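You operate a simulated robot arm through the tools that you are given. There is no shell and no other tool. Be economical: measure what you need, move in short steps, check, and stop when the job is done.

You run a simulated robot arm. Do the job below in one go: nothing can be reset, and whatever is moved stays where it is left.

TASK
Close down the heat press: dial off, time to SHORT, head over the pad, switch off.
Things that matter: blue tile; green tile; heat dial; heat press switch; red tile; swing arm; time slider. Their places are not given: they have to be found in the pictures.

Only the result counts: the job must be done as asked and must still hold three seconds after the hand-in. Knocking over, shifting, dropping, spilling or breaking anything else fails it.

THE ROBOT
A 6-joint arm with a two-finger parallel gripper, fixed in place. Base frame: the origin is at the foot of the arm, x ahead of it, y to its left, z up; the work surface is at about z = 840. Lengths are in mm, angles in rad, forces in N, time in s.
With the tool pointing down near the work surface it reaches from about 260 to 680 mm from the base axis. Its first joint turns from -1.152 to 1.152 rad. Payload 2.9 kg.
The tool frame sits at the grasp point between the pads (the TCP): z along the fingers, y along the line on which they close. The tips reach 30 mm beyond it. Largest opening 110 mm; finger width 20, thickness 10; the body of the gripper, 48 by 112 mm, starts 55 mm behind the TCP.
Orientation is told as [roll, pitch, yaw] about the base's x, y, z axes, in that order, counted from this pose: with the fingers straight down and closing along the base's y, the tool's x points along the base's -x, its y along +y and its z along -z.

THE INTERFACE
- The arm moves only by the tool step_arm. Its argument "increments" is a list of rows, each a list of 7 numbers: the shift along the base's x, y, z in mm, then the turn, a rotation vector about the base's x, y, z in rad, then the gripper command, from -1 (shut) to 1 (fully open), values between in proportion. In form: [[dx, dy, dz, ax, ay, az, claw], ...]. A call has 1 to 8 rows; each row shifts and turns the commanded pose from where the row before left it. Rows are played at 5 a second. More than 50 mm and 0.15 rad between two rows, or a gripper value outside its range, and nothing of the call is played. Where a pose cannot be reached the arm comes as near as it can. A force on the tool above 50 N (or 10 N above the force at the start of the call, whichever is more), or a blocked arm, ends the call early, and 0.2 s more pass. Each finger travels about 108 mm/s and halts on what it meets, pressing with about 31 N; the grip force reading is that of the motor and also rises with nothing between the fingers. The clock runs only during rows and for 0.2 s after the last one: add rows that do not move to give the fingers time. It gives the time, the measured TCP pose, the force on the tool (base axes), the opening and the grip force at its end, in the units of the frame above (readings bear some noise), with the torque about the TCP (base axes, N m) and any sound that the robot's microphone picked up, and new pictures: "views" is both (left out), scene, wrist or none.
- Cameras (640 x 400 px; columns grow to the right, rows downward): "scene" is fixed at [72.4, 435.7, 1377.3]; the picture's right is [-0.77, -0.63, 0.00], its down [-0.41, 0.50, -0.77] and it looks along [0.49, -0.59, -0.64] (base axes); focal length 224 px, centre (320, 200). "wrist" rides on the gripper at [72, 17, -103] in the tool frame; the picture's right is [-0.23, 0.97, 0.00], its down [-0.76, -0.18, -0.62] and it looks along [-0.61, -0.14, 0.78] (tool axes); focal length 222 px, centre (320, 200).
- probe_pixels(camera, pixels): for up to 12 pixels [column, row] of the newest picture of that camera ("zoom" is the newest enlarged one), the place [x, y, z] in the base frame of the surface seen there, good to about 3 mm. The clock stands still meanwhile.
- close_up(camera, box): a new picture of the part [left, top, right, bottom] of that camera's present view, enlarged. The clock stands still meanwhile.
- hand_in(): hands the job in; it is judged then, once.

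Work in short steps. Measure before you move; look again where a grasp or a placing could have gone wrong, and mend it. You have 80 turns and 200 pictures in all, those below and enlarged ones among them. Open the gripper and draw the arm clear of the work before you hand the job in, unless the task says otherwise; then end with one line.

The tools are called after ">>>" as a command line: name --pt "numbers of a row" for each row, then --argument value for the rest, lists and objects as JSON in quotes. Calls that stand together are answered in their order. step_arm: Moves the arm, as the interface text tells. Its arguments: {"type":"object","properties":{"increments":{"type":"array"},"views":{"type":"string","enum":["both","scene","wrist","none"]}},"required":["increments"]} The other tools are called the same way: probe_pixels (camera, pixels) gives the place of the surface under pixels of a picture; close_up (camera, box) takes an enlarged picture of a part of a camera's view; hand_in () hands the job in.

At the start:

```text
time: 0.0
position: [388.0, 223.5, 1223.5]
ee_rot: [-0.001, -0.001, -0.001]
wrist_force: [-0.4, -0.5, -0.3]
moment: [-0.02, 0.03, 0.0]
width: 110.0
grip_force: 0.0
```

scene: 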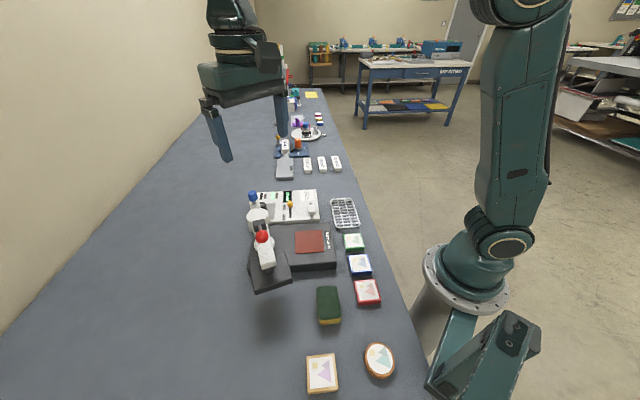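
wrist: 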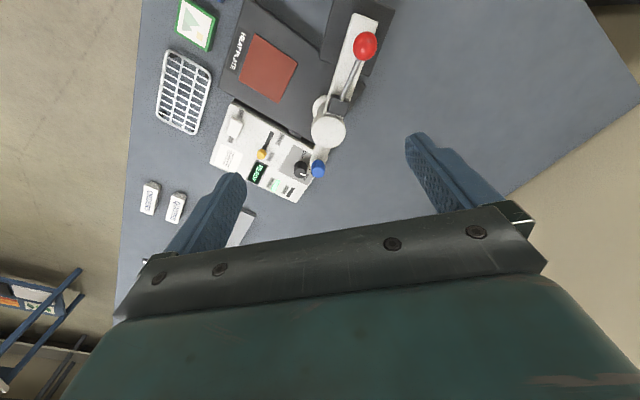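

The press with its panel is at about (290,225) in the scene picture. I enlarge both views to identify the controls.

>>> close_up --camera "scene" --box '[230, 170, 390, 310]'

>>> close_up --camera "wrist" --box '[200, 80, 360, 210]'

```text
2.86 times, centred on (310, 240) of scene
```

zoom: 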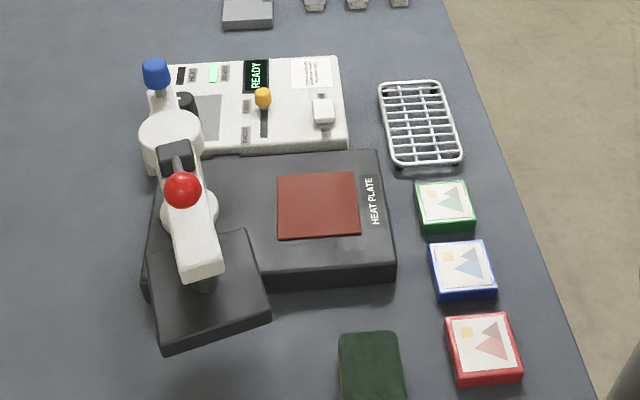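

```text
3.08 times, centred on (280, 145) of wrist
```

zoom: 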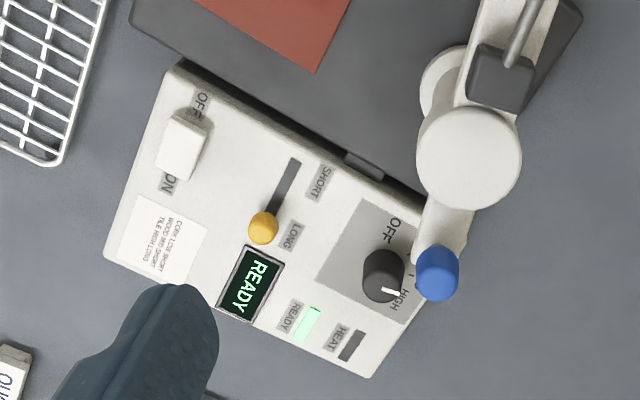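

The newest zoom (wrist) shows the dial at (383,275), slider knob (263,228), switch (182,148) and arm pivot (468,157). I probe them.

>>> probe_pixels --camera "zoom" --pixels '[[383, 265], [390, 291], [395, 228], [393, 300], [263, 222], [297, 160], [277, 200], [182, 140], [203, 103], [168, 183], [468, 157], [437, 265]]'

>>> probe_pixels --camera "scene" --pixels '[[262, 236], [269, 262], [283, 283], [252, 286], [310, 242], [300, 231], [324, 250], [252, 197], [258, 215], [293, 207], [311, 209], [272, 291]]'

>>> probe_pixels --camera "wrist" --pixels '[[365, 42], [364, 22], [390, 20], [325, 30], [345, 70], [268, 68], [245, 40], [297, 65], [262, 100], [240, 75], [335, 100], [300, 203]]'

```text
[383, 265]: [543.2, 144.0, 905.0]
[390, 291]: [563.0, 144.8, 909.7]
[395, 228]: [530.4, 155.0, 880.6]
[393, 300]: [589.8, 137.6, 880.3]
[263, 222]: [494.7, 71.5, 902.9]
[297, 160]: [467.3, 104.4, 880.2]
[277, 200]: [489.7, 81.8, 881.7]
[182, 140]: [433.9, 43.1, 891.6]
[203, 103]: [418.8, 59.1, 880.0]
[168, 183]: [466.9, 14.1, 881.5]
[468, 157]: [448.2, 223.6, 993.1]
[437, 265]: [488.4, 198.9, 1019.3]
```

```text
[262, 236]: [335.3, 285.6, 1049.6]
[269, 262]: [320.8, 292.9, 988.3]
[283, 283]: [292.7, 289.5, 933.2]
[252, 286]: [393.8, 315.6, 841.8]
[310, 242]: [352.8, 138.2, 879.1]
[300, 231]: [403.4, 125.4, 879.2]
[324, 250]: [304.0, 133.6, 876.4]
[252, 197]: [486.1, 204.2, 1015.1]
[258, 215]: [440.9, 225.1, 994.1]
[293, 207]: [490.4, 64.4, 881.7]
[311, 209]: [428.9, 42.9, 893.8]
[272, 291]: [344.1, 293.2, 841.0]
```

```text
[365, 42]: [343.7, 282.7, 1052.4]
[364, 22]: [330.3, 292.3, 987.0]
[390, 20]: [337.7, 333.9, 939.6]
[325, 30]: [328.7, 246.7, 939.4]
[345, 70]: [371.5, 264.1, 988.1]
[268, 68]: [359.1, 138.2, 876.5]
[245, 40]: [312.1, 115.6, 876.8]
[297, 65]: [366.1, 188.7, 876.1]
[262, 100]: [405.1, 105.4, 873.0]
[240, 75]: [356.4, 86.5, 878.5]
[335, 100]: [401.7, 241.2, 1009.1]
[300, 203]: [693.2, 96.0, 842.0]
```

Pivot is about (448,224), head at roughly (325,292) to be swung to the pad near (355,138). I move to a viewpoint nearer the panel to see the dial pointer.

>>> step_arm --pt "4 -40 -20 0 0 0 1" --pt "4 -40 -30 0 0 0 1" --pt "4 -26 -40 0 0 0 1" --pt "0 0 -45 0 0 0 1" --pt "0 0 -45 0 0 0 1" --pt "0 0 0 0 0 0 1" --views "both"

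```text
refused: row 2 steps farther than a row can; nothing moved
```

Row 2 was over 50 mm; I use smaller steps.

>>> step_arm --pt "4 -35 -25 0 0 0 1" --pt "4 -35 -25 0 0 0 1" --pt "4 -36 -25 0 0 0 1" --pt "0 0 -45 0 0 0 1" --pt "0 0 -45 0 0 0 1" --pt "0 0 -15 0 0 0 1" --pt "0 0 0 0 0 0 1" --views "wrist"

```text
time: 1.6
position: [400.1, 115.8, 1044.4]
ee_rot: [0.001, -0.002, 0.0]
wrist_force: [0.0, 0.3, -0.4]
moment: [-0.02, 0.03, 0.02]
width: 110.2
grip_force: 0.0
```

wrist: 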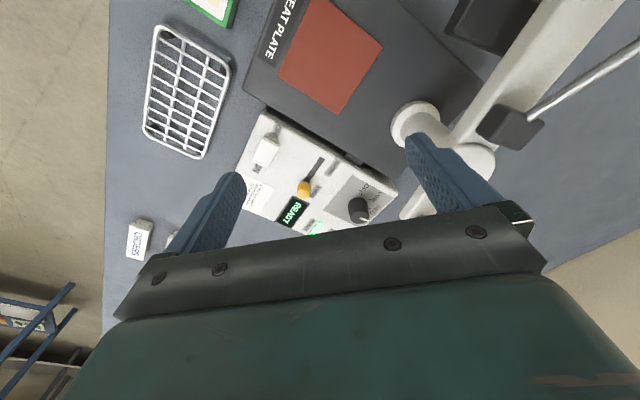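

Zoom on the panel.

>>> close_up --camera "wrist" --box '[240, 120, 410, 240]'

```text
3.33 times, centred on (325, 180) of wrist
```

zoom: 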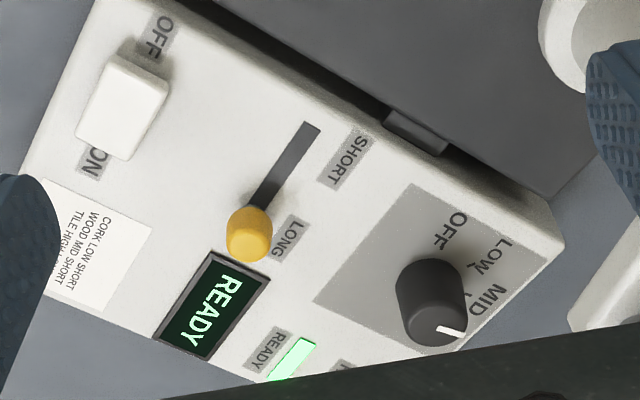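

Dial pointer is at (450,331) near HIGH; OFF at (450,230). I probe points on the knob, labels and controls.

>>> probe_pixels --camera "zoom" --pixels '[[435, 325], [440, 329], [460, 333], [410, 320], [420, 262], [450, 232], [490, 255], [490, 300], [465, 300], [405, 335], [430, 343], [462, 318]]'

>>> probe_pixels --camera "zoom" --pixels '[[250, 212], [252, 255], [232, 235], [268, 232], [315, 126], [255, 200], [115, 62], [160, 85], [85, 130], [125, 155], [300, 130], [325, 130]]'

```text
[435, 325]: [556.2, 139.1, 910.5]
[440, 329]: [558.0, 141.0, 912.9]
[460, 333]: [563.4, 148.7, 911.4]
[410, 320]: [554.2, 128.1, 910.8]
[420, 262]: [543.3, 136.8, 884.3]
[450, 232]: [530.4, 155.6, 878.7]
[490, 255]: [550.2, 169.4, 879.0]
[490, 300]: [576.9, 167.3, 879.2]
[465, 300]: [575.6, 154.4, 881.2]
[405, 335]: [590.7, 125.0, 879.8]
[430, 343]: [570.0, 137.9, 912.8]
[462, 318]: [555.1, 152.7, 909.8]
```

```text
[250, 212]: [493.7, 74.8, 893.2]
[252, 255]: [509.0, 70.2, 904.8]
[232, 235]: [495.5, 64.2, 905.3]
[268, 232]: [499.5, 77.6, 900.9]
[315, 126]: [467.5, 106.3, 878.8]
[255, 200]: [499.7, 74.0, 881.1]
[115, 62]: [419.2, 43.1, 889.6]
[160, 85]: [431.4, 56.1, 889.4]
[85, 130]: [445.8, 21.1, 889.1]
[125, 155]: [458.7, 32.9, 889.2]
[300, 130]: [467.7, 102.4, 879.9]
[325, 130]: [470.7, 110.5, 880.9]
```

The pointer seems to be about at MID–HIGH; I need a clearer view, so I move outward and close the fingers some.

>>> step_arm --pt "30 -5 0 0 0 0 0" --pt "35 -10 0 0 0 0 -0.2" --pt "35 -10 0 0 0 0 -0.2" --pt "0 0 0 0 0 0 -0.2" --views "wrist"

>>> close_up --camera "wrist" --box '[240, 40, 440, 165]'

```text
time: 2.6
position: [502.0, 93.3, 1043.2]
ee_rot: [0.002, 0.0, 0.0]
wrist_force: [-0.4, 0.4, -0.6]
moment: [0.02, 0.01, 0.01]
width: 44.0
grip_force: 0.1
```

wrist: 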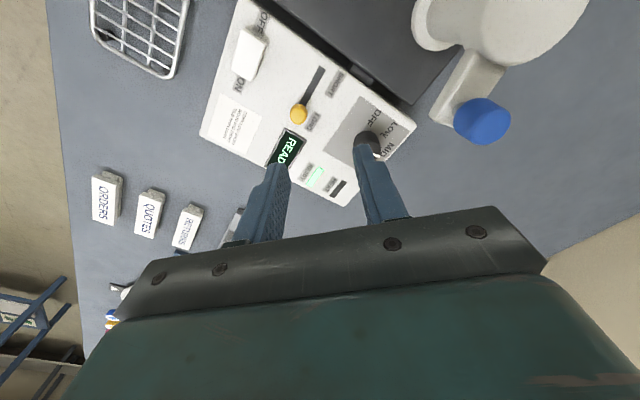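

```text
3.20 times, centred on (340, 102) of wrist
```

zoom: 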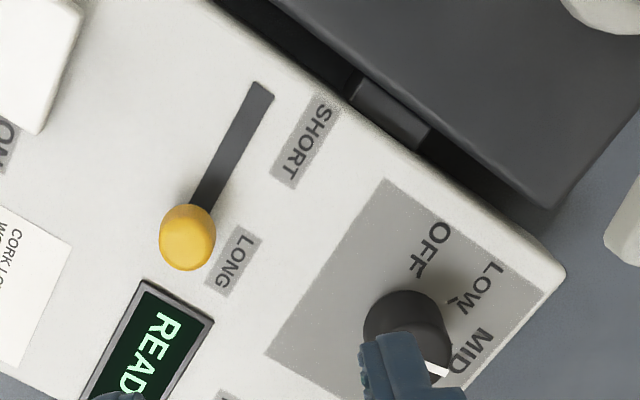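

The finger hides the dial; I shift to -y.

>>> step_arm --pt "0 -30 0 0 0 0 -0.6" --pt "10 -20 0 0 0 0 -0.6" --pt "0 0 0 0 0 0 -0.6" --views "wrist"

>>> close_up --camera "wrist" --box '[340, 70, 500, 170]'

```text
time: 3.4
position: [510.9, 43.1, 1041.2]
ee_rot: [-0.001, 0.001, 0.0]
wrist_force: [0.0, 0.4, 0.0]
moment: [-0.05, 0.01, -0.03]
width: 21.9
grip_force: 0.0
```

wrist: 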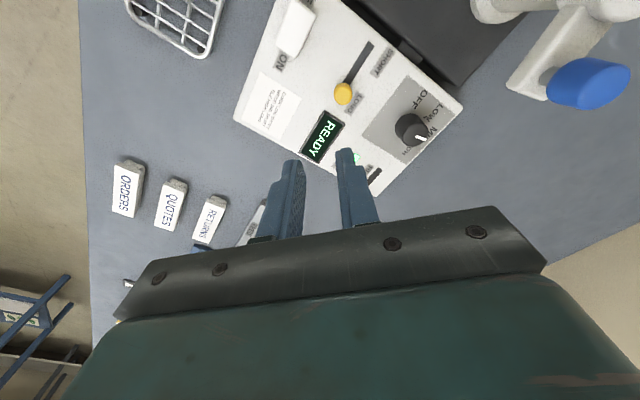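

```text
4.00 times, centred on (420, 120) of wrist
```

zoom: 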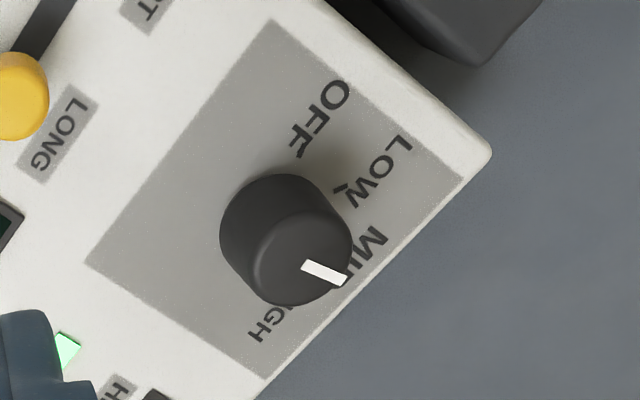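

Now the whole dial shows: top centre near (300,258), pointer (305,265)–(345,280). I probe pointer, labels and tick marks.

>>> probe_pixels --camera "zoom" --pixels '[[308, 266], [343, 281], [299, 153], [337, 188], [320, 93], [375, 170], [370, 245], [262, 330], [257, 258], [340, 240], [280, 300], [310, 215]]'

```text
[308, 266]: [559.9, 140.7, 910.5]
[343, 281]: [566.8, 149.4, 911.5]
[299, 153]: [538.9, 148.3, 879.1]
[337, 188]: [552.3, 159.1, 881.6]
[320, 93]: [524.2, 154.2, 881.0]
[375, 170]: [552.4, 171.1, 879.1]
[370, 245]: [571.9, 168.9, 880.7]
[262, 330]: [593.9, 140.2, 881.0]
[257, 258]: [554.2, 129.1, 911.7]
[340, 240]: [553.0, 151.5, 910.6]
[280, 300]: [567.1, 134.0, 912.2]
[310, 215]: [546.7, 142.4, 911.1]
```

Dial centre is about (557,140.5), top z 911, pointer at ≈48°, OFF at ≈157°: turn about +1.87 rad. I start with yaw -1.5 so the body never points at the blue knob; moving above first.

>>> step_arm --pt "20 30 0 0 0 -0.149 -0.3" --pt "16 30 0 0 0 -0.149 -0.1" --pt "8 35 0 0 0 -0.149 -0.1" --pt "0 0 0 0 0 -0.149 -0.1" --pt "0 0 0 0 0 -0.149 -0.1" --pt "0 0 0 0 0 -0.149 -0.1" --pt "0 0 0 0 0 -0.149 -0.1" --pt "0 0 0 0 0 -0.149 -0.1" --views "none"

>>> step_arm --pt "0 0 0 0 0 -0.149 -0.1" --pt "0 0 0 0 0 -0.149 -0.1" --pt "0 0 -30 0 0 0 -0.1" --pt "0 0 0 0 0 0 -0.1" --pt "0 0 0 0 0 0 -0.1" --views "both"

```text
time: 5.2
position: [554.5, 137.0, 1042.0]
ee_rot: [0.0, 0.0, -1.195]
wrist_force: [0.8, 0.2, 0.4]
moment: [0.0, -0.01, -0.01]
width: 49.5
grip_force: 0.0
```

```text
time: 6.4
position: [554.3, 137.5, 1012.7]
ee_rot: [-0.001, 0.002, -1.491]
wrist_force: [0.9, -0.1, 1.0]
moment: [0.01, 0.0, -0.01]
width: 49.3
grip_force: 0.1
```

scene: 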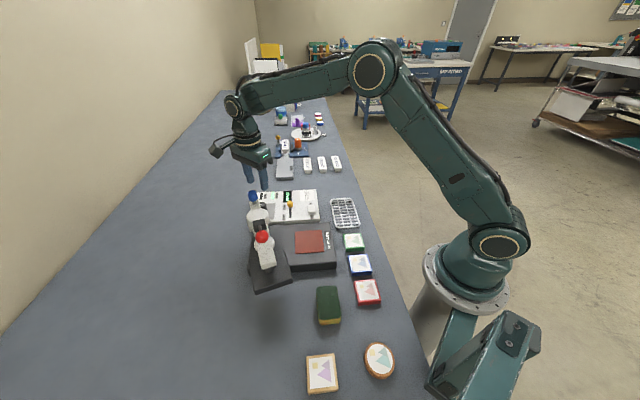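
wrist: 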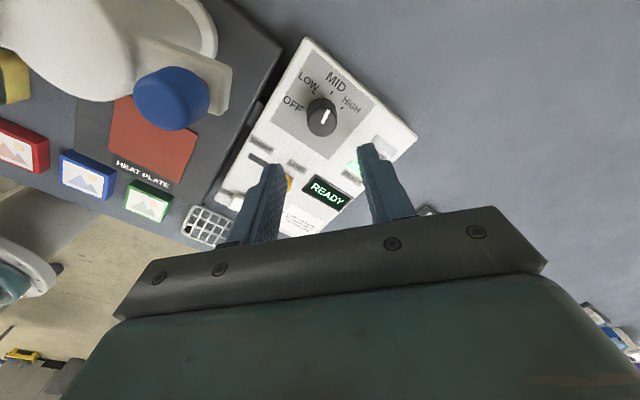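

This view shows every label: OFF (292,103), LOW (308,83), MID (336,82), HIGH (350,104). Enlarge for pointer angles.

>>> close_up --camera "wrist" --box '[270, 60, 382, 130]'

>>> close_up --camera "scene" --box '[190, 80, 290, 200]'

>>> close_up --camera "wrist" --box '[260, 50, 420, 150]'

```text
5.71 times, centred on (326, 95) of wrist
```

zoom: 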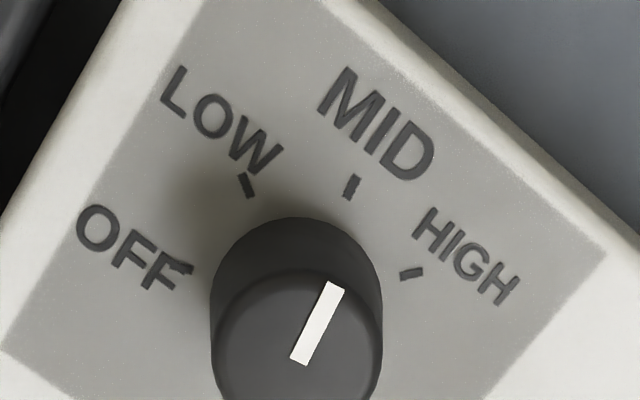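

```text
3.33 times, centred on (240, 140) of scene
```

zoom: 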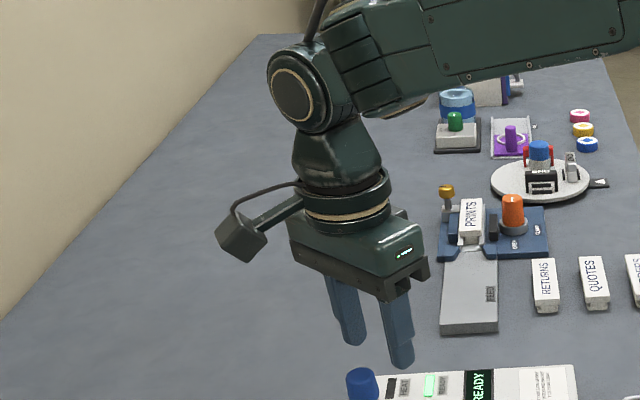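

```text
4.00 times, centred on (340, 100) of wrist
```

zoom: 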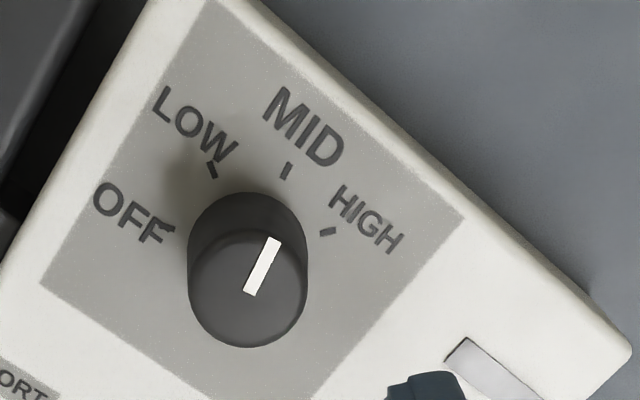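

The camera is a physical body on a stalk, so I'll avoid sweeping it past the blue knob. I probe ticks and pointer.

>>> probe_pixels --camera "zoom" --pixels '[[168, 229], [212, 170], [286, 170], [328, 231], [250, 291], [273, 242], [190, 275], [306, 270], [247, 345], [230, 234]]'

>>> probe_pixels --camera "wrist" --pixels '[[170, 85], [140, 100], [205, 100], [225, 80]]'

```text
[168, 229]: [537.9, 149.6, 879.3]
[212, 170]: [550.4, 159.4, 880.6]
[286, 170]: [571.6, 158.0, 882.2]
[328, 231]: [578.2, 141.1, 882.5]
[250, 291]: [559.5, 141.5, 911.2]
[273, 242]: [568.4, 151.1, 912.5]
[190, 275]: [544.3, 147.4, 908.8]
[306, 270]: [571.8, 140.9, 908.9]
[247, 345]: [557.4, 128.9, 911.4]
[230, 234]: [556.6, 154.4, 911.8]
```

```text
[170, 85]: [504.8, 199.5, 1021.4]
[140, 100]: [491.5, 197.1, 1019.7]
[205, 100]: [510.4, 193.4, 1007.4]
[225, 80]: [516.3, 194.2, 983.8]
```

Centre refined to (558,141.5). The tail plate end (516,194,984) rules out some yaws; yaw +1.37→+3.3 keeps both body and camera clear. I raise and turn there.

>>> step_arm --pt "3.7 4 40 0 0 0 -0.1" --pt "0 0 0 0 0 0.149 -0.1" --pt "0 0 0 0 0 0.149 -0.1" --pt "0 0 0 0 0 0.149 -0.1" --pt "0 0 0 0 0 0.149 -0.1" --pt "0 0 0 0 0 0.149 -0.1" --pt "0 0 0 0 0 0.149 -0.1" --pt "0 0 0 0 0 0.149 -0.1" --views "none"

>>> step_arm --pt "0 0 0 0 0 0.149 -0.1" --pt "0 0 0 0 0 0.149 -0.1" --pt "0 0 0 0 0 0.149 -0.1" --pt "0 0 0 0 0 0.149 -0.1" --pt "0 0 0 0 0 0.149 -0.1" --pt "0 0 0 0 0 0.149 -0.1" --pt "0 0 0 0 0 0.149 -0.1" --pt "0 0 0 0 0 0.149 -0.1" --views "none"

>>> step_arm --pt "0 0 0 0 0 0.149 -0.1" --pt "0 0 0 0 0 0.149 -0.1" --pt "0 0 0 0 0 0.149 -0.1" --pt "0 0 0 0 0 0.149 -0.1" --pt "0 0 0 0 0 0 -0.1" --views "both"

```text
time: 8.2
position: [558.2, 140.8, 1053.0]
ee_rot: [0.0, -0.001, -0.444]
wrist_force: [0.5, -0.2, 0.4]
moment: [0.01, 0.02, 0.01]
width: 49.5
grip_force: 0.0
```

```text
time: 10.0
position: [557.7, 141.6, 1052.8]
ee_rot: [0.001, -0.001, 0.747]
wrist_force: [0.7, -0.5, 0.3]
moment: [0.01, 0.02, 0.03]
width: 49.2
grip_force: 0.1
```

```text
time: 11.2
position: [558.3, 141.7, 1052.3]
ee_rot: [0.0, 0.001, 1.343]
wrist_force: [-0.1, 0.5, -0.1]
moment: [0.02, -0.01, -0.02]
width: 49.4
grip_force: 0.1
```

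scene: 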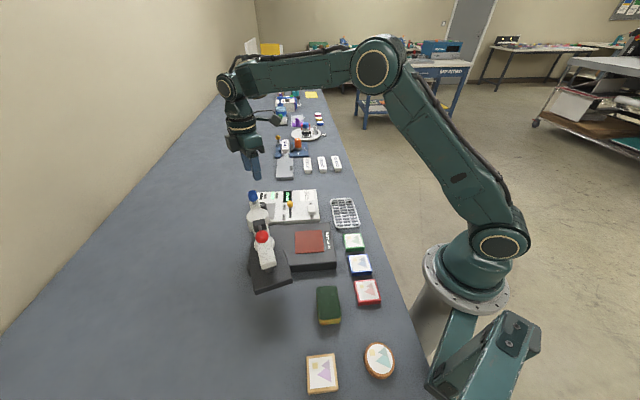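
wrist: 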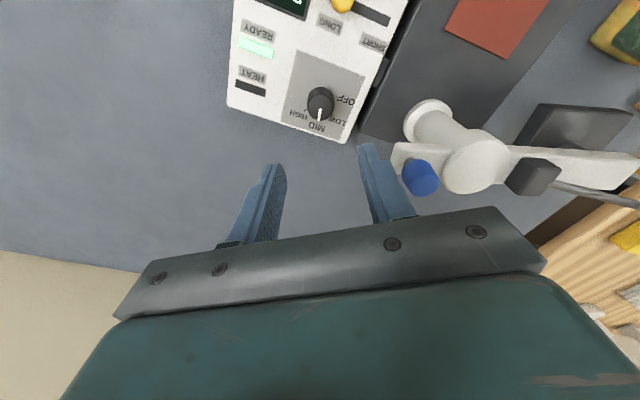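

Yaw 1.34 reached without trouble. I lower around the dial to TCP z≈916.

>>> step_arm --pt "0 0 -40 0 0 0 -0.1" --pt "0 0 -40 0 0 0 -0.1" --pt "0 0 -30 0 0 0 -0.1" --pt "0 0 -26 0 0 0 -0.1" --pt "0 0 0 0 0 0 -0.1" --views "both"

```text
time: 12.4
position: [556.4, 141.4, 912.8]
ee_rot: [0.001, -0.001, 1.342]
wrist_force: [0.6, 0.1, 0.2]
moment: [-0.01, -0.02, 0.02]
width: 49.4
grip_force: 0.0
```

scene: 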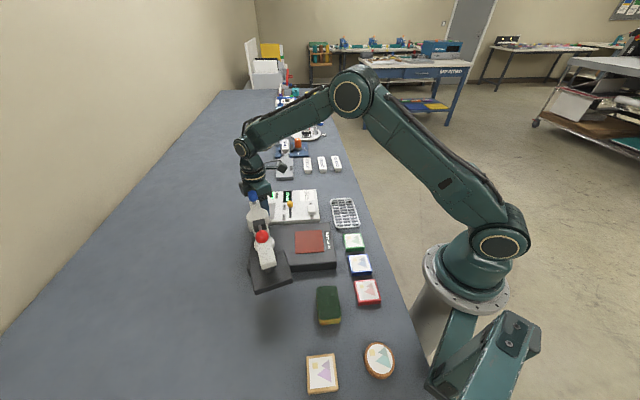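
wrist: 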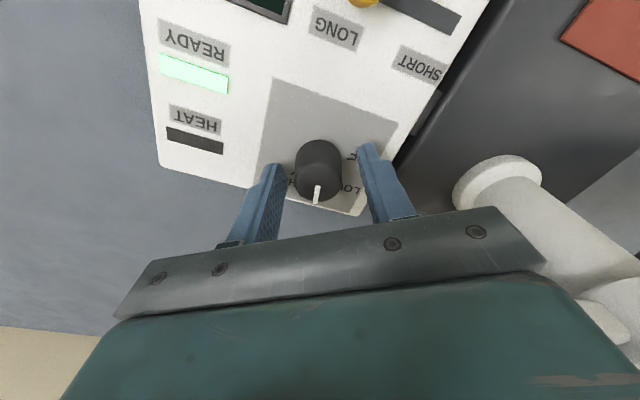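

TCP projects to (320,190), right on the knob top. I close on it.

>>> step_arm --pt "0 0 0 0 0 0 -0.6" --pt "0 0 0 0 0 0 -0.6" --pt "0 0 0 0 0 0 -0.6" --views "wrist"

```text
time: 13.2
position: [555.9, 140.5, 912.8]
ee_rot: [-0.001, 0.0, 1.341]
wrist_force: [6.2, -0.8, -6.0]
moment: [0.23, -0.3, 0.05]
width: 30.3
grip_force: 44.6
```

wrist: 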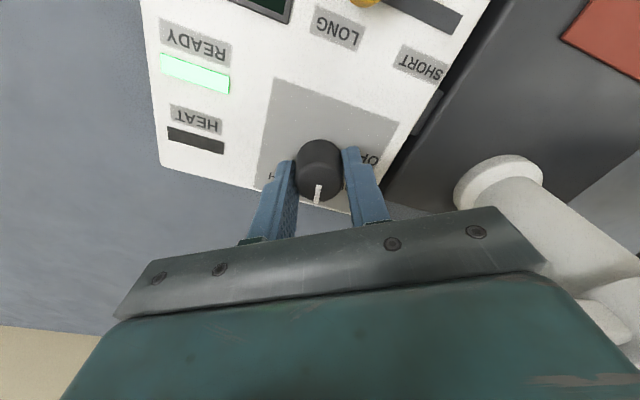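

Gripped at 30 mm. I turn +z, with a small x centering.

>>> step_arm --pt "1 0 0 0 0 0.1 -0.6" --pt "0 0 0 0 0 0.12 -0.6" --pt "0 0 0 0 0 0.12 -0.6" --pt "0 0 0 0 0 0.12 -0.6" --views "wrist"

```text
time: 14.2
position: [555.7, 140.4, 913.1]
ee_rot: [0.01, -0.001, 1.806]
wrist_force: [-15.8, -5.8, -16.6]
moment: [-1.02, 0.27, -0.02]
width: 30.2
grip_force: 44.7
```

wrist: 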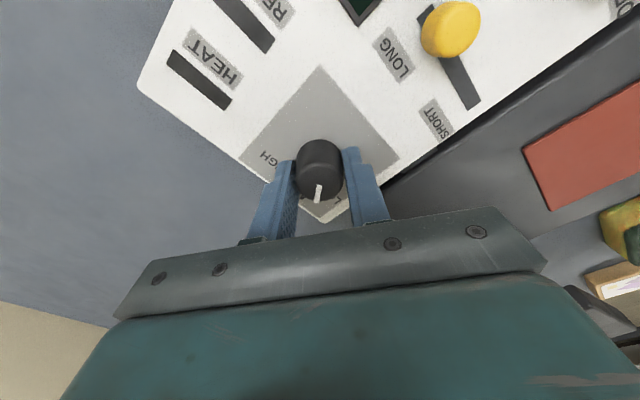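

The knob turns with the gripper (READY lamp went out). I ease the side forces and keep turning.

>>> step_arm --pt "-1.5 -0.5 -1 0 0 0.12 -0.6" --pt "0 0 0 0 0 0.12 -0.6" --pt "0 0 0 0 0 0.12 -0.6" --pt "0 0 0 0 0 0.12 -0.6" --views "none"

>>> step_arm --pt "0 0 0 0 0 0.12 -0.6" --pt "0 0 0 0 0 0.12 -0.6" --pt "0 0 0 0 0 0.12 -0.6" --pt "0 0 0 0 0 0.12 -0.6" --views "wrist"

```text
time: 15.2
position: [555.5, 140.0, 911.3]
ee_rot: [0.006, -0.003, 2.286]
wrist_force: [-16.6, -4.3, -19.3]
moment: [-0.42, 0.29, -0.03]
width: 29.9
grip_force: 45.2
```

```text
time: 16.2
position: [554.6, 140.3, 913.9]
ee_rot: [0.007, -0.008, 2.765]
wrist_force: [-23.0, -4.8, -15.0]
moment: [-0.44, 0.03, -0.04]
width: 30.4
grip_force: 45.0
```

wrist: 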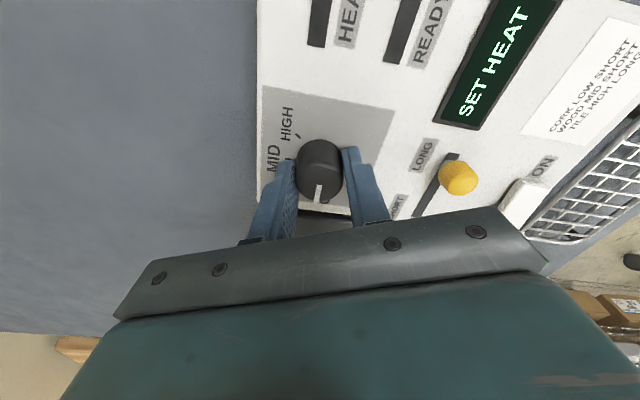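

Turned 1.42 rad so far; "SET HEAT" displays. About 0.45 rad more, with force relief.

>>> step_arm --pt "-1.5 0 -1 0 0 0.12 -0.6" --pt "0 0 0 0 0 0.12 -0.6" --pt "0 0 0 0 0 0.12 -0.6" --pt "0 0 0 0 0 0.1 -0.6" --views "wrist"

```text
time: 17.2
position: [557.0, 139.4, 915.3]
ee_rot: [0.001, -0.002, -3.062]
wrist_force: [-8.0, -14.7, -14.2]
moment: [-0.5, 0.31, -0.69]
width: 30.5
grip_force: 45.3
```

wrist: 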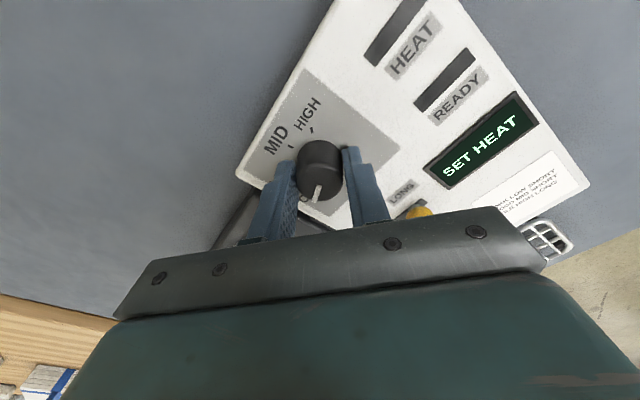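

A turning torque of -0.69 N m shows the end stop. I release and rise to check.

>>> step_arm --pt "0 0 0 0 0 0 0" --pt "0 0 0 0 0 0 0" --pt "0 0 30 0 0 0 0" --pt "0 0 45 0 0 0 0" --pt "0 0 45 0 0 0 0" --pt "0 0 20 0 0 0 0" --pt "0 0 0 0 0 0 0" --views "wrist"

>>> close_up --camera "wrist" --box '[240, 40, 400, 140]'

```text
time: 18.8
position: [556.8, 139.8, 1055.9]
ee_rot: [0.0, 0.0, -3.063]
wrist_force: [0.2, 0.1, -0.7]
moment: [0.02, 0.04, -0.04]
width: 55.2
grip_force: 0.0
```

wrist: 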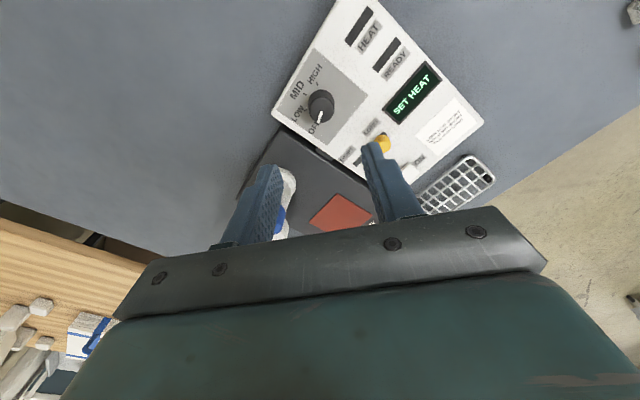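

```text
4.00 times, centred on (320, 90) of wrist
```

zoom: 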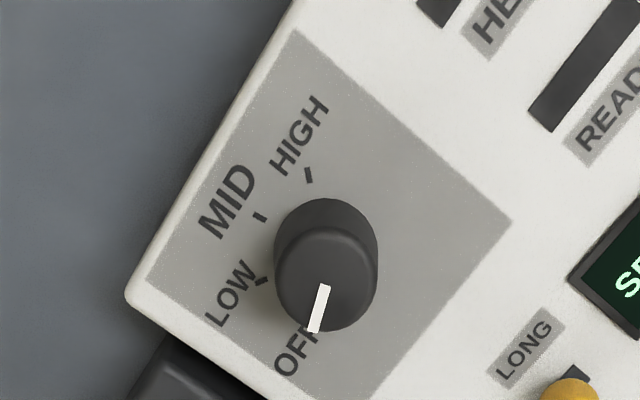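

Pointer now faces OFF; I verify its angle.

>>> probe_pixels --camera "zoom" --pixels '[[326, 288], [314, 330], [262, 281], [258, 217], [308, 175], [308, 335]]'

```text
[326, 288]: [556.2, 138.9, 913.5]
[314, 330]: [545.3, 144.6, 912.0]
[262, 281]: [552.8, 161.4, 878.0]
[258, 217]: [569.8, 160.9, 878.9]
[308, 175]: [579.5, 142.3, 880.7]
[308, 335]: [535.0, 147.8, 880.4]
```

Dial is at its OFF stop. Next the slider: I align the closing line across the slot (yaw ≈2.36) above (500,71).

>>> step_arm --pt "-19 -23 0 0 0 -0.145 -0.2" --pt "-19 -23 0 0 0 -0.145 -0.2" --pt "-19 -23 0 0 0 -0.145 -0.2" --pt "0 0 0 0 0 -0.145 -0.2" --pt "0 0 0 0 0 -0.145 -0.2" --pt "0 0 0 0 0 -0.139 -0.2" --pt "0 0 -40 0 0 0 -0.2" --pt "0 0 0 0 0 0 -0.2" --views "wrist"

>>> close_up --camera "wrist" --box '[240, 70, 400, 170]'

```text
time: 20.6
position: [497.0, 71.3, 1013.5]
ee_rot: [0.0, 0.001, 2.36]
wrist_force: [0.0, 0.1, 0.0]
moment: [0.02, 0.0, -0.01]
width: 43.9
grip_force: 0.1
```

wrist: 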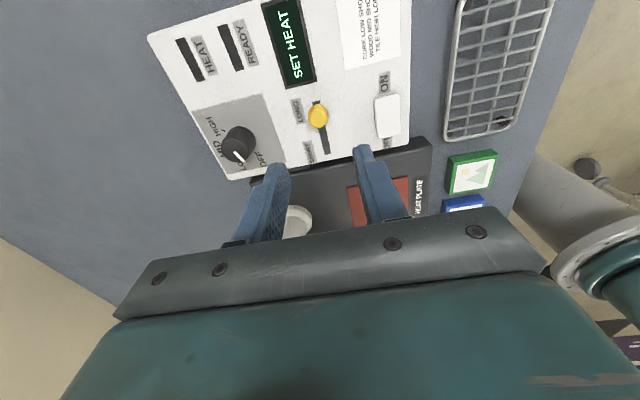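

```text
4.00 times, centred on (320, 120) of wrist
```

zoom: 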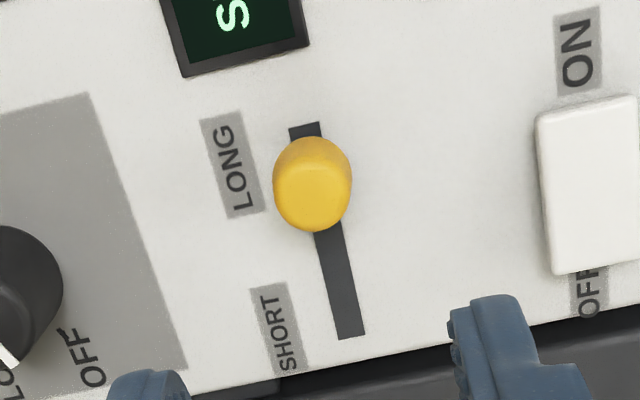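

Slot runs from (305,128) to (350,335) in the zoom; knob top near (313,195). Probing.

>>> probe_pixels --camera "zoom" --pixels '[[305, 127], [351, 336], [333, 255], [313, 205], [276, 195], [350, 190], [313, 228], [310, 140], [312, 175]]'

```text
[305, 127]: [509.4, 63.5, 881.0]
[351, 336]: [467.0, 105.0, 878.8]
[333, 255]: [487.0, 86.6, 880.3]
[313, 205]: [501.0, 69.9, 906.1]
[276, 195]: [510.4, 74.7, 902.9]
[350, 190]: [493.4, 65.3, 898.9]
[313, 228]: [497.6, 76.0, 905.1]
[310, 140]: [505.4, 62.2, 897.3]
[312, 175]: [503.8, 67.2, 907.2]
```

Knob centre (501,70), travel about 38 mm toward (474,97). I descend over it and close.

>>> step_arm --pt "4 -1.3 -30 0 0 0 -0.2" --pt "0 0 -40 0 0 0 -0.2" --pt "0 0 -29 0 0 0 -0.2" --pt "0 0 0 0 0 0 -0.2" --pt "0 0 0 0 0 0 -0.75" --pt "0 0 0 0 0 0 -0.75" --pt "0 0 0 0 0 0 -0.75" --views "wrist"

```text
time: 22.2
position: [499.0, 71.0, 913.7]
ee_rot: [0.005, -0.003, 2.355]
wrist_force: [-11.8, -13.4, -1.2]
moment: [-0.1, 0.35, 0.01]
width: 22.5
grip_force: 8.5
```

wrist: 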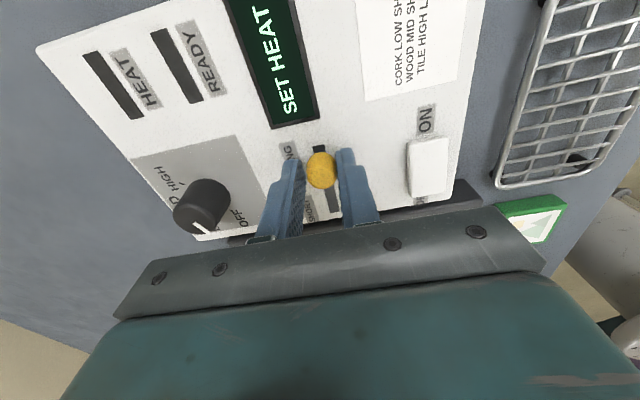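

The knob is between the fingers, with slight offset. I shift a touch and slide toward SHORT in steps.

>>> step_arm --pt "-1 -1.3 0 0 0 0 -0.85" --pt "0 0 0 0 0 0 -0.85" --pt "-6 6 0 0 0 0 -0.85" --pt "-7 7 0 0 0 0 -0.85" --pt "-7 7 0 0 0 0 -0.85" --views "wrist"

```text
time: 23.4
position: [481.5, 90.2, 914.0]
ee_rot: [0.004, -0.003, 2.36]
wrist_force: [-5.6, -7.2, -26.4]
moment: [-0.02, 0.21, 0.05]
width: 19.2
grip_force: 45.3
```

wrist: 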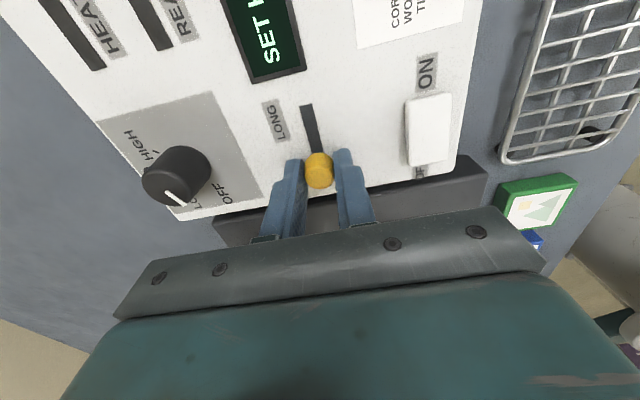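

The slider follows. I push on until the stop.

>>> step_arm --pt "-4 4 -1 0 0 0 -0.85" --pt "-4 4 0 0 0 0 -0.85" --pt "-3 3 0 0 0 0 -0.85" --pt "-2 2 0 0 0 0 -0.85" --views "wrist"

```text
time: 24.4
position: [471.1, 99.0, 914.2]
ee_rot: [0.0, 0.002, 2.352]
wrist_force: [7.3, -19.6, -30.1]
moment: [-0.43, -0.13, -0.02]
width: 19.7
grip_force: 45.2
```

wrist: 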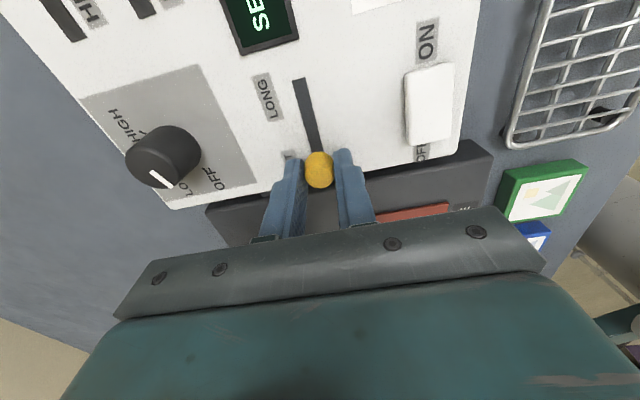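

Resistance is building; a final small push then release and rise.

>>> step_arm --pt "-1.5 1.5 0 0 0 0 -0.85" --pt "0 0 0 0 0 0 -0.85" --pt "0 0 0 0 0 0 -0.2" --pt "0 0 0 0 0 0 -0.2" --pt "0 0 40 0 0 0 -0.2" --pt "0 0 45 0 0 0 -0.2" --pt "0 0 40 0 0 0 -0.2" --pt "0 0 0 0 0 0 -0.2" --views "wrist"

>>> close_up --camera "wrist" --box '[220, 60, 420, 185]'

```text
time: 26.2
position: [465.2, 103.7, 1040.0]
ee_rot: [-0.001, 0.0, 2.357]
wrist_force: [0.3, 0.8, -0.6]
moment: [-0.02, -0.01, 0.02]
width: 43.8
grip_force: 0.1
```

wrist: 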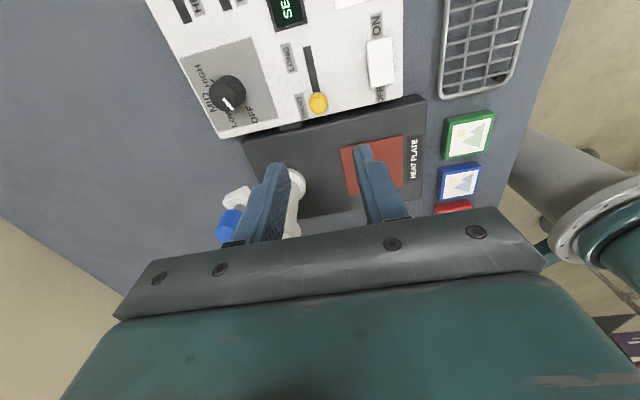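

```text
3.20 times, centred on (320, 122) of wrist
```

zoom: 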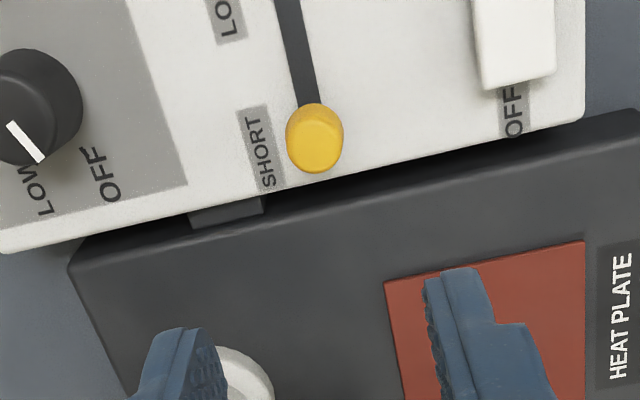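

Slider sits at the SHORT end. Next the swing arm: I raise, and begin turning the wrist back so that the camera will point away from the head during the push.

>>> step_arm --pt "0 0 40 0 0 0 -0.2" --pt "0 0 40 0 0 -0.149 -0.2" --pt "0 0 40 0 0 -0.149 -0.2" --pt "0 0 0 0 0 -0.149 -1" --pt "0 0 0 0 0 -0.149 -1" --pt "0 0 0 0 0 -0.149 -1" --pt "0 0 0 0 0 -0.149 -1" --pt "0 0 0 0 0 -0.149 -1" --views "none"

>>> step_arm --pt "0 0 0 0 0 -0.149 -1" --pt "0 0 0 0 0 -0.149 -1" --pt "0 0 0 0 0 -0.149 -1" --pt "0 0 0 0 0 -0.149 -1" --pt "0 0 0 0 0 -0.149 -1" --pt "0 0 0 0 0 -0.149 -1" --pt "0 0 0 0 0 -0.149 -1" --pt "0 0 0 0 0 -0.149 -1" --views "none"

>>> step_arm --pt "0 0 0 0 0 -0.149 -1" --pt "0 0 0 0 0 -0.149 -1" --pt "0 0 0 0 0 -0.149 -1" --pt "0 0 0 0 0 -0.149 -1" --pt "0 0 0 0 0 -0.149 -1" --pt "0 0 0 0 0 -0.149 -1" --pt "0 0 0 0 0 -0.149 -1" --pt "0 0 0 0 0 -0.149 -1" --views "both"

>>> close_up --camera "scene" --box '[230, 200, 358, 300]'

```text
time: 28.0
position: [468.0, 104.0, 1160.4]
ee_rot: [0.001, -0.001, 1.314]
wrist_force: [-0.2, -0.9, -0.8]
moment: [0.02, -0.03, 0.01]
width: 0.0
grip_force: 30.9
```

```text
time: 29.8
position: [468.8, 103.1, 1160.7]
ee_rot: [0.0, 0.0, 0.12]
wrist_force: [-0.6, 0.2, -0.4]
moment: [0.04, 0.0, -0.01]
width: 0.0
grip_force: 31.4
```

```text
time: 31.6
position: [467.3, 104.5, 1159.2]
ee_rot: [0.0, 0.0, -1.075]
wrist_force: [0.1, 0.5, 0.7]
moment: [0.01, -0.03, -0.03]
width: 0.0
grip_force: 31.2
```

scene: 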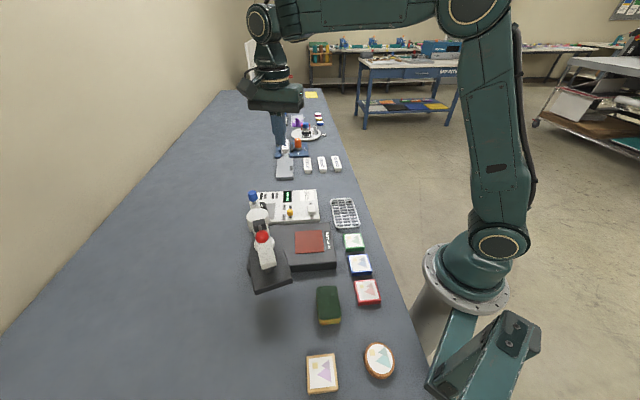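
wrist: 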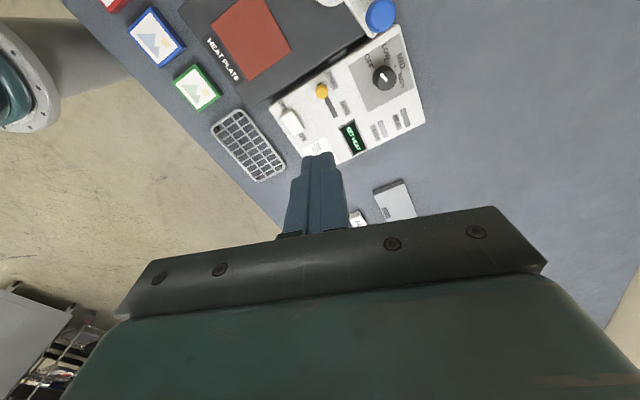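

```text
4.00 times, centred on (294, 250) of scene
```

zoom: 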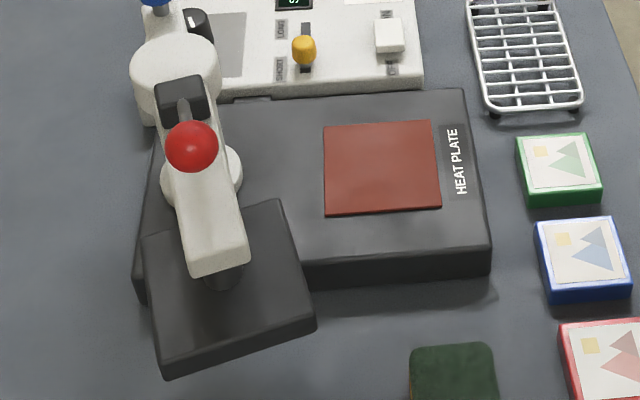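

I probe head-plate corners and pad corners.

>>> probe_pixels --camera "zoom" --pixels '[[148, 243], [276, 205], [308, 318], [166, 360], [168, 375], [314, 328], [327, 129], [430, 123], [438, 207], [329, 212], [246, 255], [190, 268]]'

>>> probe_pixels --camera "zoom" --pixels '[[176, 60], [205, 180], [230, 160], [190, 148], [200, 112], [140, 260], [450, 380], [137, 60], [217, 60], [178, 15], [154, 20], [222, 285]]'

```text
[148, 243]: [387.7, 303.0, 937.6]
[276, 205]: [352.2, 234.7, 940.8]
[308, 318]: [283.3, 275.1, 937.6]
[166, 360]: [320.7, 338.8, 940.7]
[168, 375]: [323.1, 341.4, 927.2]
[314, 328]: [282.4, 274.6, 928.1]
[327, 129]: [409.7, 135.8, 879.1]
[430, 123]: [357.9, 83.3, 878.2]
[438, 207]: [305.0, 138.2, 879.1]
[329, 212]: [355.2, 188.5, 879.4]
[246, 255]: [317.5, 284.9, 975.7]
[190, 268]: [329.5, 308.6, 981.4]
```

```text
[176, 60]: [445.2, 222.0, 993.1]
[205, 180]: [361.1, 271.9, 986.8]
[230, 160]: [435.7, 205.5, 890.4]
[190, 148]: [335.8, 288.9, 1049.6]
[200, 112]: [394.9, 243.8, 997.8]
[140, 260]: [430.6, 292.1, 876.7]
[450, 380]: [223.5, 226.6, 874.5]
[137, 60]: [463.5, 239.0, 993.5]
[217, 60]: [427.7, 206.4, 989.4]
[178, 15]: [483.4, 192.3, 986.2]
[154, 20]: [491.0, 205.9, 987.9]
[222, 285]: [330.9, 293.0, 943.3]
```

Head centre (336,288), pad centre (357,136.5), pivot ≈(446,222.5): swing ≈ +74°. I go above the far side of the head, (367,344), turning the wrist parallel to the beam.

>>> step_arm --pt "-12 45 0 0 0 -0.143 -1" --pt "-12 45 0 0 0 -0.143 -1" --pt "-15 45 0 0 0 -0.143 -1" --pt "-20 40 0 0 0 -0.143 -1" --pt "-20 40 0 0 0 -0.143 -1" --pt "-22 25 0 0 0 -0.143 -1" --pt "0 0 0 0 0 -0.143 -1" --pt "0 0 0 0 0 0 -1" --views "both"

```text
time: 33.4
position: [366.4, 343.9, 1159.4]
ee_rot: [0.0, 0.0, -2.071]
wrist_force: [-0.4, -0.4, 0.0]
moment: [-0.02, 0.0, -0.05]
width: 0.0
grip_force: 30.7
```

scene: 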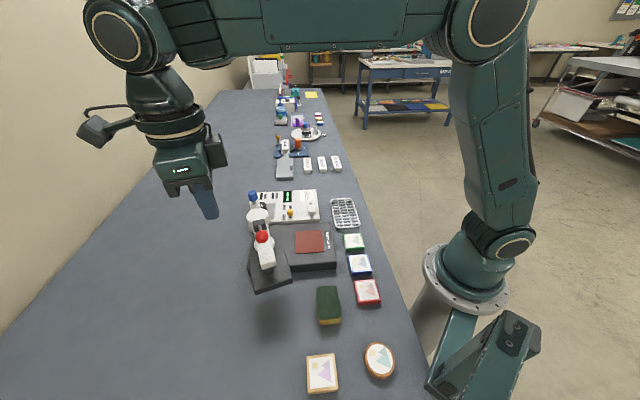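
wrist: 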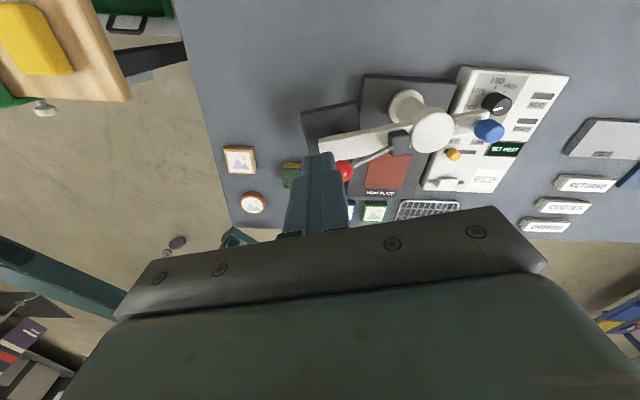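

Position good. I descend to TCP z≈952 beside the head.

>>> step_arm --pt "0 0 -45 0 0 0 -1" --pt "0 0 -45 0 0 0 -1" --pt "0 0 -45 0 0 0 -1" --pt "0 0 -45 0 0 0 -1" --pt "0 0 -27 0 0 0 -1" --pt "0 0 0 0 0 0 -1" --views "both"

```text
time: 34.8
position: [365.0, 348.1, 952.1]
ee_rot: [-0.001, 0.0, -2.07]
wrist_force: [0.5, 0.5, -0.6]
moment: [-0.04, 0.02, 0.0]
width: 0.0
grip_force: 31.0
```

scene: 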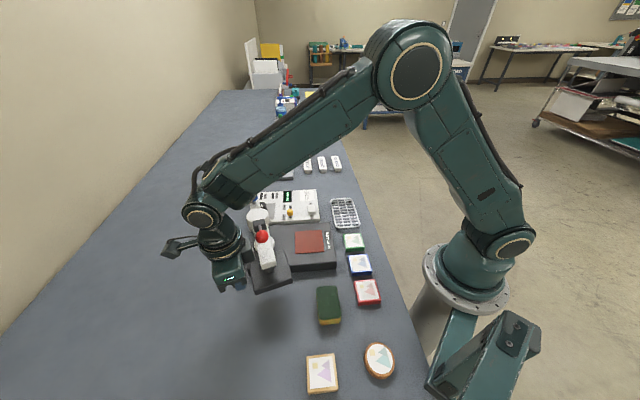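
wrist: 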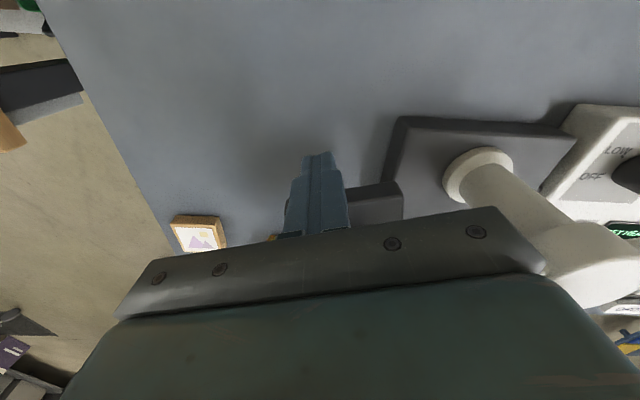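

Gap to the head is about 18 mm. I push along an arc about the pivot, first three steps.

>>> step_arm --pt "-16.7 -12.4 0 0 0 0.14 -1" --pt "-14.8 -14.8 0 0 0 0.14 -1" --pt "-12.6 -16.6 0 0 0 0.14 -1" --views "both"

```text
time: 35.6
position: [321.4, 304.4, 952.4]
ee_rot: [-0.001, 0.0, -1.647]
wrist_force: [-0.7, -0.1, -0.4]
moment: [-0.01, -0.01, 0.01]
width: 0.2
grip_force: 30.7
```

scene: 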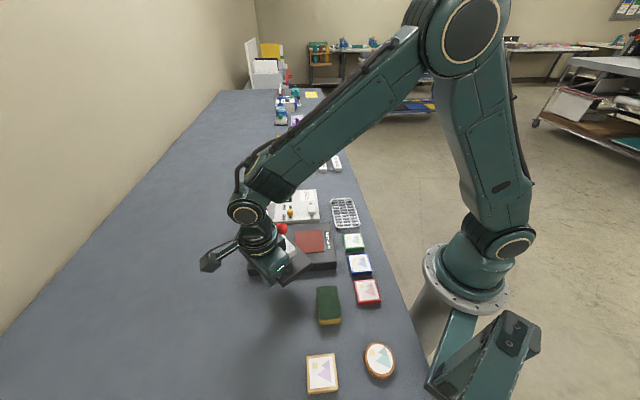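
wrist: 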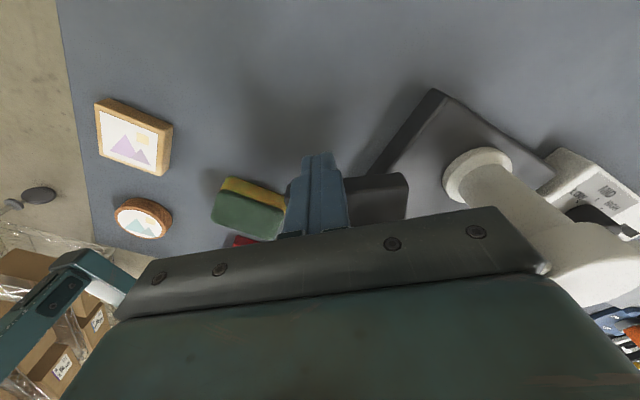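

The head swings freely with no force. Continue four steps.

>>> step_arm --pt "-10.1 -18.2 0 0 0 0.14 -1" --pt "-7.5 -19.4 0 0 0 0.14 -1" --pt "-4.7 -20.2 0 0 0 0.14 -1" --pt "-1.9 -20.9 0 0 0 0.14 -1" --views "both"

```text
time: 36.6
position: [297.5, 221.5, 951.3]
ee_rot: [-0.001, 0.001, -1.087]
wrist_force: [-1.2, 0.1, 1.0]
moment: [0.0, 0.01, 0.01]
width: 0.0
grip_force: 30.8
```

scene: 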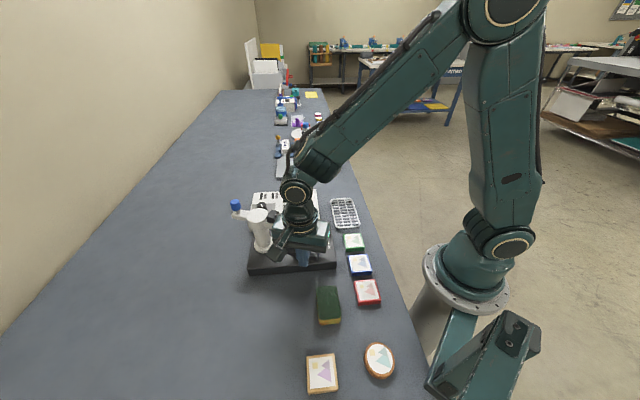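
wrist: 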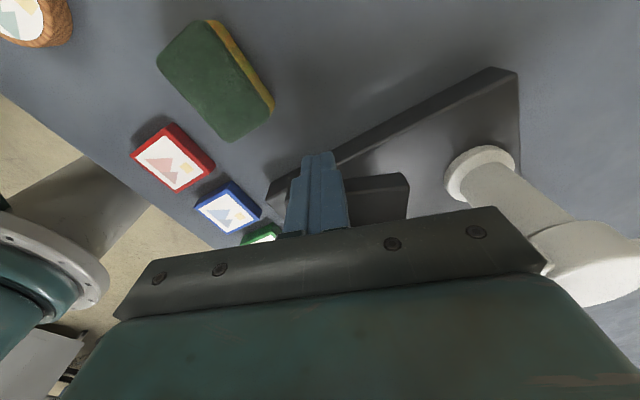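

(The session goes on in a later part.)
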